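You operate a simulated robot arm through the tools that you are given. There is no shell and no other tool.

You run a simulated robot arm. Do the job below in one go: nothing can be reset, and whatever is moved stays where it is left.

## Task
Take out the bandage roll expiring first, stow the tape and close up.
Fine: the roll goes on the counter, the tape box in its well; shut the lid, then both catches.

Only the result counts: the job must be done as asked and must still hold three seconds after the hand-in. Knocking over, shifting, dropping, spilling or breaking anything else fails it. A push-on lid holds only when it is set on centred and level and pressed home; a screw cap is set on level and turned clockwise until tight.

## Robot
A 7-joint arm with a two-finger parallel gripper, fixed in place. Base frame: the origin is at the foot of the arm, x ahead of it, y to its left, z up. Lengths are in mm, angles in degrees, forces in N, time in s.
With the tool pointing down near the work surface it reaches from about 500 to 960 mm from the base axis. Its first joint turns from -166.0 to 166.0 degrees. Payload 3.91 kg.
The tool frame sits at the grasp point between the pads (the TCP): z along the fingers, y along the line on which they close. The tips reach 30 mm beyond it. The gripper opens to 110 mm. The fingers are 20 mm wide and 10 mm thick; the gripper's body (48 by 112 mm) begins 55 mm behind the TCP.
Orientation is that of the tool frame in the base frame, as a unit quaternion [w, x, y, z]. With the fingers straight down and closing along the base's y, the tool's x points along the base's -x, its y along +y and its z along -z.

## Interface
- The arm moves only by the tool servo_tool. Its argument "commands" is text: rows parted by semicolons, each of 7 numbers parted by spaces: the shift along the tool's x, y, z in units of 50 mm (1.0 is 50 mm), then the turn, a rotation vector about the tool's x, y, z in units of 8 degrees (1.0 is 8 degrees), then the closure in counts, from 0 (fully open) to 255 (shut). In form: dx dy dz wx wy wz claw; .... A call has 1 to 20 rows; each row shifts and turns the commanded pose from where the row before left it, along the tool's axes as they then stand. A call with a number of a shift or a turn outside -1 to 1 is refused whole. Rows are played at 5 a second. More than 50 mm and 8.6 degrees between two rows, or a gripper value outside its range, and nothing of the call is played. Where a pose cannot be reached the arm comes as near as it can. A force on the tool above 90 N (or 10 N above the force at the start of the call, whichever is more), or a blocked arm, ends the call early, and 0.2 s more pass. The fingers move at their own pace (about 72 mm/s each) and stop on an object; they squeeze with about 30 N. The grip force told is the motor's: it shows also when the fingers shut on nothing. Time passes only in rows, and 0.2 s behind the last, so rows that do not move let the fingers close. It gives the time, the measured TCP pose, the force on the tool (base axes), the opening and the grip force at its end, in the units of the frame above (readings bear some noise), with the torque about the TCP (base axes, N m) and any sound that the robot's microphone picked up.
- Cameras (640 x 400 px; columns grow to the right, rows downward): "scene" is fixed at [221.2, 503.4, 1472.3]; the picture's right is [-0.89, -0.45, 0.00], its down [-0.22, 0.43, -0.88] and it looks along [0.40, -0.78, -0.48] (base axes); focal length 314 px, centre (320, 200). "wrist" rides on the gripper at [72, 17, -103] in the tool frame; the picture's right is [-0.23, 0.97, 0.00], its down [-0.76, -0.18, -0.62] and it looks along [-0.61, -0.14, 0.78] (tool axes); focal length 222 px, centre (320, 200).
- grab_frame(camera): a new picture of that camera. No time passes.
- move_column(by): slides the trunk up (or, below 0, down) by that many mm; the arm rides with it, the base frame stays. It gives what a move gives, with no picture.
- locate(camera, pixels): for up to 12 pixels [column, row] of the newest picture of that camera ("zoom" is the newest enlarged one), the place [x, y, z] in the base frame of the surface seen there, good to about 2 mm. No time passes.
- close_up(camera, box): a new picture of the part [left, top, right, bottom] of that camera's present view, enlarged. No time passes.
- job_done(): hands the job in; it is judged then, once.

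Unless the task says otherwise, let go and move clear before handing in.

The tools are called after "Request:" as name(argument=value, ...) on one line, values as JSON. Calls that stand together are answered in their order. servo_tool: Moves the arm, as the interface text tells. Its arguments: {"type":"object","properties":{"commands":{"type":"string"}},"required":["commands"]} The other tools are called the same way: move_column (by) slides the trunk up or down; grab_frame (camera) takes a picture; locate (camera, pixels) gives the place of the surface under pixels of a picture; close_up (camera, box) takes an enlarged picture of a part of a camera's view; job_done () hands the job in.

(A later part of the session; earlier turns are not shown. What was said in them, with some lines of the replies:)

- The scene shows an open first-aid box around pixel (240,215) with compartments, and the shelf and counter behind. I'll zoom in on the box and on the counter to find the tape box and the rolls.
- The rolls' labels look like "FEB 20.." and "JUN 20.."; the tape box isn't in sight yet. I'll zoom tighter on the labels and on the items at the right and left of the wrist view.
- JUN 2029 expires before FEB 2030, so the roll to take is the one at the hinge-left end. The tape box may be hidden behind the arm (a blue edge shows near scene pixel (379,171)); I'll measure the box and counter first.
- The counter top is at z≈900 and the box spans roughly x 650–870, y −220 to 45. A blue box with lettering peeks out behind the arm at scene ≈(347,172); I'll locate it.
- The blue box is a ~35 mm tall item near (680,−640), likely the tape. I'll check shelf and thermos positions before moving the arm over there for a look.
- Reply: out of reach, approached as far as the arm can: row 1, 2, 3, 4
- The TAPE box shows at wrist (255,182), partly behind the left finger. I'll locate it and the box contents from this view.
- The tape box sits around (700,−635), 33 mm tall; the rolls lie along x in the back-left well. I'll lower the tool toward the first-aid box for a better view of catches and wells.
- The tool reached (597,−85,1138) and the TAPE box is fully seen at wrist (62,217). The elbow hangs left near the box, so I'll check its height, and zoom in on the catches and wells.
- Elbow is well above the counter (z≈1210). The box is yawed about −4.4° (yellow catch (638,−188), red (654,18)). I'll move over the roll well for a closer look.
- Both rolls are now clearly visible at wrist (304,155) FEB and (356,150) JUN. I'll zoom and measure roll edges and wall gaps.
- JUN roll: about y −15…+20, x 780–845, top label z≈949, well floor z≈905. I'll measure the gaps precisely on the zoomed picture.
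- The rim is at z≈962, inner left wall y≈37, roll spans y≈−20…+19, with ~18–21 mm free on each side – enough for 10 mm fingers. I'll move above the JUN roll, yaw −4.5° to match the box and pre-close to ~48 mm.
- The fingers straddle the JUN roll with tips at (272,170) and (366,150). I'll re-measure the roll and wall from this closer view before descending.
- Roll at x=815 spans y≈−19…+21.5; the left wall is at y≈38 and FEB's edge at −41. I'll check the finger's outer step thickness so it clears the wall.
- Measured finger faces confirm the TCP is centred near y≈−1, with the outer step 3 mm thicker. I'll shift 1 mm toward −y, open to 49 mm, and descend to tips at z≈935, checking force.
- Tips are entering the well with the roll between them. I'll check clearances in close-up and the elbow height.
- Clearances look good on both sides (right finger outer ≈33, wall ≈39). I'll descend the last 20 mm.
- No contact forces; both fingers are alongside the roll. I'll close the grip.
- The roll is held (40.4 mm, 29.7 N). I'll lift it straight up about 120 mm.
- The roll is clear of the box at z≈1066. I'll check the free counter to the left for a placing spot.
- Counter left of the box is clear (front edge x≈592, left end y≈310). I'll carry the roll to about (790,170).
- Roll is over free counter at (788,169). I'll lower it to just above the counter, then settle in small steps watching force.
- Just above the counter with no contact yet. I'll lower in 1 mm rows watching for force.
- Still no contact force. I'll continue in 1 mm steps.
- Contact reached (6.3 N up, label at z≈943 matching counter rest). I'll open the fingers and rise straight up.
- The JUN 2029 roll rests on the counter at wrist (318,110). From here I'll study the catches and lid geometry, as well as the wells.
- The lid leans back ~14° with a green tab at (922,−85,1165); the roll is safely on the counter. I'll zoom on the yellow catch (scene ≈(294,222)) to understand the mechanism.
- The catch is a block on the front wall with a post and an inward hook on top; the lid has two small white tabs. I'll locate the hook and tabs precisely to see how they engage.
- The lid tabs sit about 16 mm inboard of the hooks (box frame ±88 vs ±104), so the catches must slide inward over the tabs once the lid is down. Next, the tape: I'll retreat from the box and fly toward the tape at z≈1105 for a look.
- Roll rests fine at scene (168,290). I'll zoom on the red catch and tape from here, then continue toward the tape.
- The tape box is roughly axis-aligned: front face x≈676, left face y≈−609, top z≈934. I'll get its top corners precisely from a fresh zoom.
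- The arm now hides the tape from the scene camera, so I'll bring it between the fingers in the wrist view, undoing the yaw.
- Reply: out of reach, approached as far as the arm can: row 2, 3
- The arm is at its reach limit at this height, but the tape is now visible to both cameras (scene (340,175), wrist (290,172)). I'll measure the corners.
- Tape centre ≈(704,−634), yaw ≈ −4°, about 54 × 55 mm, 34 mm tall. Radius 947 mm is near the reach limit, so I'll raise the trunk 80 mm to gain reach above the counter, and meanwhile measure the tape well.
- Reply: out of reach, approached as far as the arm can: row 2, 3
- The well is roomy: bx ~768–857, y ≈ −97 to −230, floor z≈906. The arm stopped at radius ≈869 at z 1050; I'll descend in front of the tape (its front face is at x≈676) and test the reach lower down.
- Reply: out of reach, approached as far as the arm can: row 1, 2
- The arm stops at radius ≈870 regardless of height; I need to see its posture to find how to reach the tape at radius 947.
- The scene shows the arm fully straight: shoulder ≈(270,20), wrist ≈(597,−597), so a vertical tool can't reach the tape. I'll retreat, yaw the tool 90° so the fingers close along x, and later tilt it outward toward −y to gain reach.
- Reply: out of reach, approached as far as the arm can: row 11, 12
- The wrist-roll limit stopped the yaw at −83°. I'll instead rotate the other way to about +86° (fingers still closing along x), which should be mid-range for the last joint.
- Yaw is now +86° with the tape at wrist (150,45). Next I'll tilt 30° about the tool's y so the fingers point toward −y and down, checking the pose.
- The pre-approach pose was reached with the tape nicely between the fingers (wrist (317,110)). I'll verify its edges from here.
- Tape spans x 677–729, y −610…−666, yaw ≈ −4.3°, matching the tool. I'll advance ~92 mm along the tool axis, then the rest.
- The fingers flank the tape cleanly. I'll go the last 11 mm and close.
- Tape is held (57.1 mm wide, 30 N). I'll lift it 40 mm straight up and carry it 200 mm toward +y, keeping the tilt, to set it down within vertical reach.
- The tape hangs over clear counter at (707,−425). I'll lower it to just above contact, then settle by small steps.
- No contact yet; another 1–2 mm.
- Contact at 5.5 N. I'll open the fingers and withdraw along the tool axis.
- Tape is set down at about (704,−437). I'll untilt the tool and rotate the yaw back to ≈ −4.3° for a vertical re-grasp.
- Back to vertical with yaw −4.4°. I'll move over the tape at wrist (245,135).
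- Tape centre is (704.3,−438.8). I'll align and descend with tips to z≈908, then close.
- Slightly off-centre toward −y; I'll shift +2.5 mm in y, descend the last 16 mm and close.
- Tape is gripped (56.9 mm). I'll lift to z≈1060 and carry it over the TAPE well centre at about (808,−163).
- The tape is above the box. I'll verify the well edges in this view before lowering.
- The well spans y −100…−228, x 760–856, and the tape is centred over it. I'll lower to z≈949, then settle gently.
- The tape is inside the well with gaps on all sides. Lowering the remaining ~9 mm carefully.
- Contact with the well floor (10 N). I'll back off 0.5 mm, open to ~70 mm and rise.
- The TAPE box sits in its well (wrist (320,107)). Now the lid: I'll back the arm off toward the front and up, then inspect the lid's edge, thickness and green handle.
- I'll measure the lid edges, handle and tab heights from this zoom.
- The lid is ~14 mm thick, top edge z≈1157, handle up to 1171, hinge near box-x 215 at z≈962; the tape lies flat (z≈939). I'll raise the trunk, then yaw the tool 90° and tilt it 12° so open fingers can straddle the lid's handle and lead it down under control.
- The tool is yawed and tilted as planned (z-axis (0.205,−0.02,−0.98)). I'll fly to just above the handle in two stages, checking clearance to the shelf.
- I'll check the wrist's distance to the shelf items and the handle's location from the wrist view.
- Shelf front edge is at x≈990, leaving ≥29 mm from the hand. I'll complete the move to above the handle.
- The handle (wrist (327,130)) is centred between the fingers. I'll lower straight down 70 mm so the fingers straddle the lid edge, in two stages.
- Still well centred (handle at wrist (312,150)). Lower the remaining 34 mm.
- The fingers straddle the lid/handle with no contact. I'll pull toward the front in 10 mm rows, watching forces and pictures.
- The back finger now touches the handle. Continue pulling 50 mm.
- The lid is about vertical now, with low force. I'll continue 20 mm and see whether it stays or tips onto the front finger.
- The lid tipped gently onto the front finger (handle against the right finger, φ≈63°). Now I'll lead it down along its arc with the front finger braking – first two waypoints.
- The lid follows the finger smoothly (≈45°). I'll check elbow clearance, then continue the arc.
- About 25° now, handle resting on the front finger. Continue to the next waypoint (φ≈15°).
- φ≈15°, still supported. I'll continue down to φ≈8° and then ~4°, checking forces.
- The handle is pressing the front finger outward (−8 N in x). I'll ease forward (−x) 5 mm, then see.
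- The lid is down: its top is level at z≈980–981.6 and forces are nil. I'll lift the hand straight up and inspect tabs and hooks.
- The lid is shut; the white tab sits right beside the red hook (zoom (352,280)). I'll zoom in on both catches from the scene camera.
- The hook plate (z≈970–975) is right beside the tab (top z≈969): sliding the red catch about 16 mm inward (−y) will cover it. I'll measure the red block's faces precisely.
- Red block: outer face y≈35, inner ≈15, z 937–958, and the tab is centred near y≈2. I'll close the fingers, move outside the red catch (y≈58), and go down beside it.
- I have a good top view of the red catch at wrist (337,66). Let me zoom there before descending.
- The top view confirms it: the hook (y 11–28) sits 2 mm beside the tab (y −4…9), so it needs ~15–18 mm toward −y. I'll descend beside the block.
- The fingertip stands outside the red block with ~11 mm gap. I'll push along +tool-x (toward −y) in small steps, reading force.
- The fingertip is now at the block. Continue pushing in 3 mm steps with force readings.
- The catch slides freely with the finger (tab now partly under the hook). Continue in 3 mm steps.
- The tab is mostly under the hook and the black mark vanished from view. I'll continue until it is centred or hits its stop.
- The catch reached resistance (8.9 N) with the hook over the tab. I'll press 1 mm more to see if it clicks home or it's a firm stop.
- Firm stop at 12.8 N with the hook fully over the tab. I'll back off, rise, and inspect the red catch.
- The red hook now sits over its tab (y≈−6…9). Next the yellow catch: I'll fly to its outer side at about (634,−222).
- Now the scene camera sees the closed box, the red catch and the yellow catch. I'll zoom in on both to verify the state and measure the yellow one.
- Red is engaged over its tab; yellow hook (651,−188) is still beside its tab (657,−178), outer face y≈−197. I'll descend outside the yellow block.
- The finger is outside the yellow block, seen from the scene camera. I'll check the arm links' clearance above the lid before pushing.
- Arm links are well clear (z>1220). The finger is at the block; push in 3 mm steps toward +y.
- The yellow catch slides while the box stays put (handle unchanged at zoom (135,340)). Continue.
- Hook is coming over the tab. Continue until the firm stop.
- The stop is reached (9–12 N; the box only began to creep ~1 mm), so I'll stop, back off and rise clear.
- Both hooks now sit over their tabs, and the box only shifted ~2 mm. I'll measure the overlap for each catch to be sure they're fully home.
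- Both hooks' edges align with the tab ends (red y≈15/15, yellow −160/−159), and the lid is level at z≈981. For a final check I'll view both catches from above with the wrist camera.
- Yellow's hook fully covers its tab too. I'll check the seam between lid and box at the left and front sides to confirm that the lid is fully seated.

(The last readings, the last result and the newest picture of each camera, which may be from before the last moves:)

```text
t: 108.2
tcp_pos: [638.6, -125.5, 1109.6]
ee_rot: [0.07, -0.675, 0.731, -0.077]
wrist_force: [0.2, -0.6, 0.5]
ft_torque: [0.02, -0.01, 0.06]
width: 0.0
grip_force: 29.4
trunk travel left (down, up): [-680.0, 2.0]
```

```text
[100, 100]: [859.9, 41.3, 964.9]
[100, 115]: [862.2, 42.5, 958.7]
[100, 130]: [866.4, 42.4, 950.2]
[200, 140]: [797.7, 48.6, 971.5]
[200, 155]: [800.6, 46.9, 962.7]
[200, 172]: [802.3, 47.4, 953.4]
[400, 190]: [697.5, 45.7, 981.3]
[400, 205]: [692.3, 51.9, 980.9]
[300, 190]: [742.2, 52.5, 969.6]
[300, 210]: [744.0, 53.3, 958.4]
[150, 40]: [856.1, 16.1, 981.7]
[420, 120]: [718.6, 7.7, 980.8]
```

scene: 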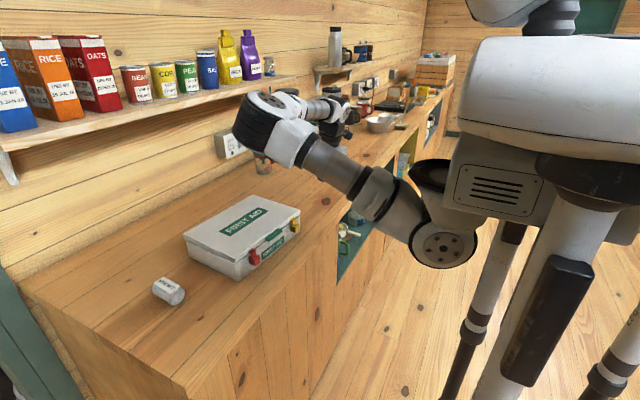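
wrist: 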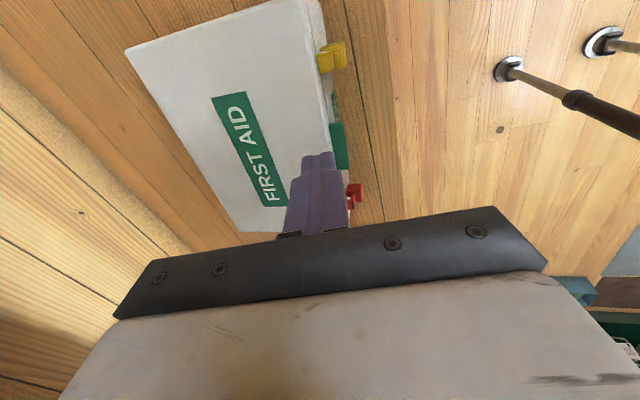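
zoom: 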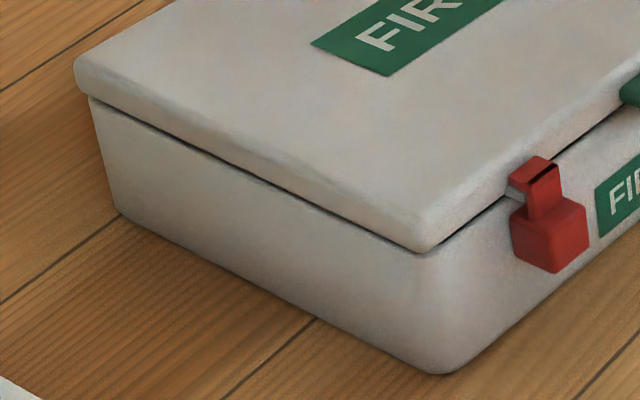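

The seam is thin and even all round, lid top level at z≈981. I'll move the arm clear and take a last look at the roll and the counter.

Request:
servo_tool(commands="0.4 0.3 -0.7 0 0 0 200; 0.4 0.3 -0.7 0 0 0 150; 0.4 0.3 -0.6 0 0 0 150; 0.4 0.3 0 0 0 0 150; 0 0 0 0 0 0 150; 0 0 0 0 0 0 150")

Request:
grab_frame(camera="scene")

Request:
close_up(camera="scene", box=[140, 180, 320, 310])

Request:
grab_frame(camera="wrist")

```text
t: 109.6
tcp_pos: [555.5, -197.7, 1195.5]
ee_rot: [0.07, -0.676, 0.73, -0.078]
wrist_force: [0.9, -0.6, 0.5]
ft_torque: [-0.01, 0.0, 0.01]
width: 45.4
grip_force: 0.0
trunk travel left (down, up): [-680.0, 2.0]
```

```text
taken
```

scene: 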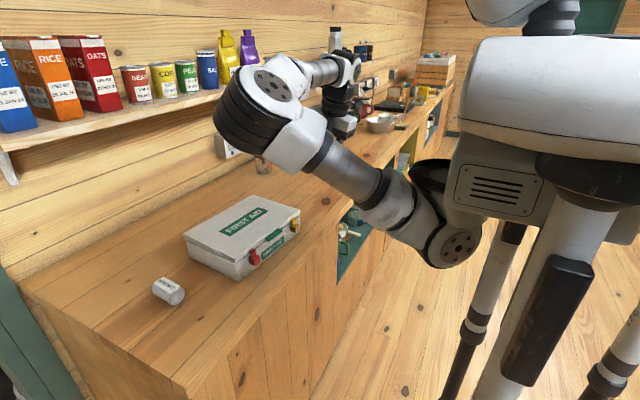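

```text
3.08 times, centred on (230, 245) of scene
```

zoom: 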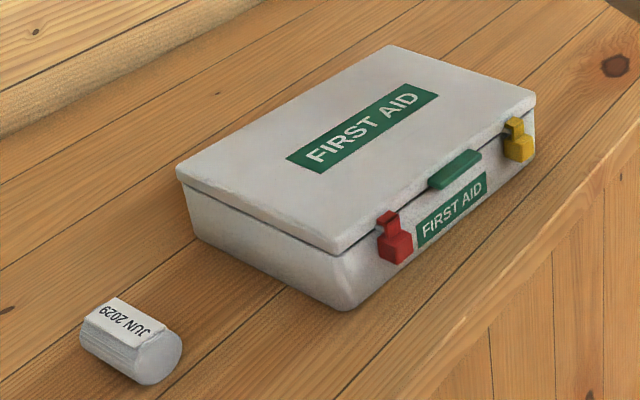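

```text
taken
```

wrist: 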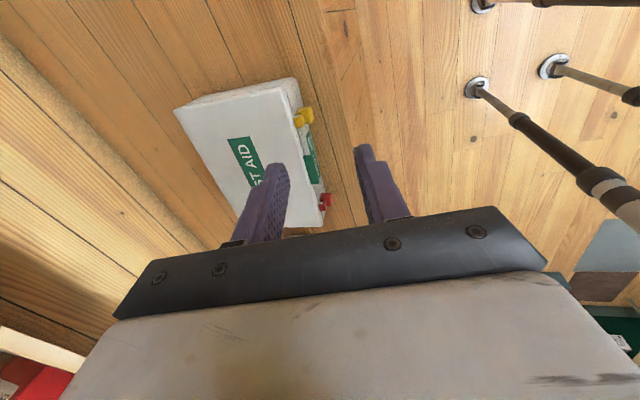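

The JUN 2029 roll is on the counter (zoom (130,340)). The tape was put in its well before closing, the lid is down with both catches over their tabs (zoom (395,240) and (517,140)), and the arm is clear, so I'm handing in.

Request:
job_done()

```text
The job is handed in.
```

I've handed the job in. The bandage roll marked JUN 2029 is out on the counter, left of the box. It was the first to expire; the FEB 2030 roll is still in its well. The TAPE box is in its own well, and the first-aid box is shut with both catches closed.

- **Tape:** it was too far away to pick up with the gripper straight down. I moved it closer with the gripper tilted, picked it up again, and it now lies flat in its well.
- **Lid:** I guided it down slowly rather than letting it drop. It sits level, with an even gap all the way round.
- **Catches:** I slid the red one, then the yellow one, inward until they stopped. Each hook now covers its tab on the lid.
- **Box moved slightly:** pushing the yellow catch to its stop shifted the whole box about 2–4 mm sideways. Nothing else was knocked or moved.

I saw no result from the judging, only that the job was handed in.
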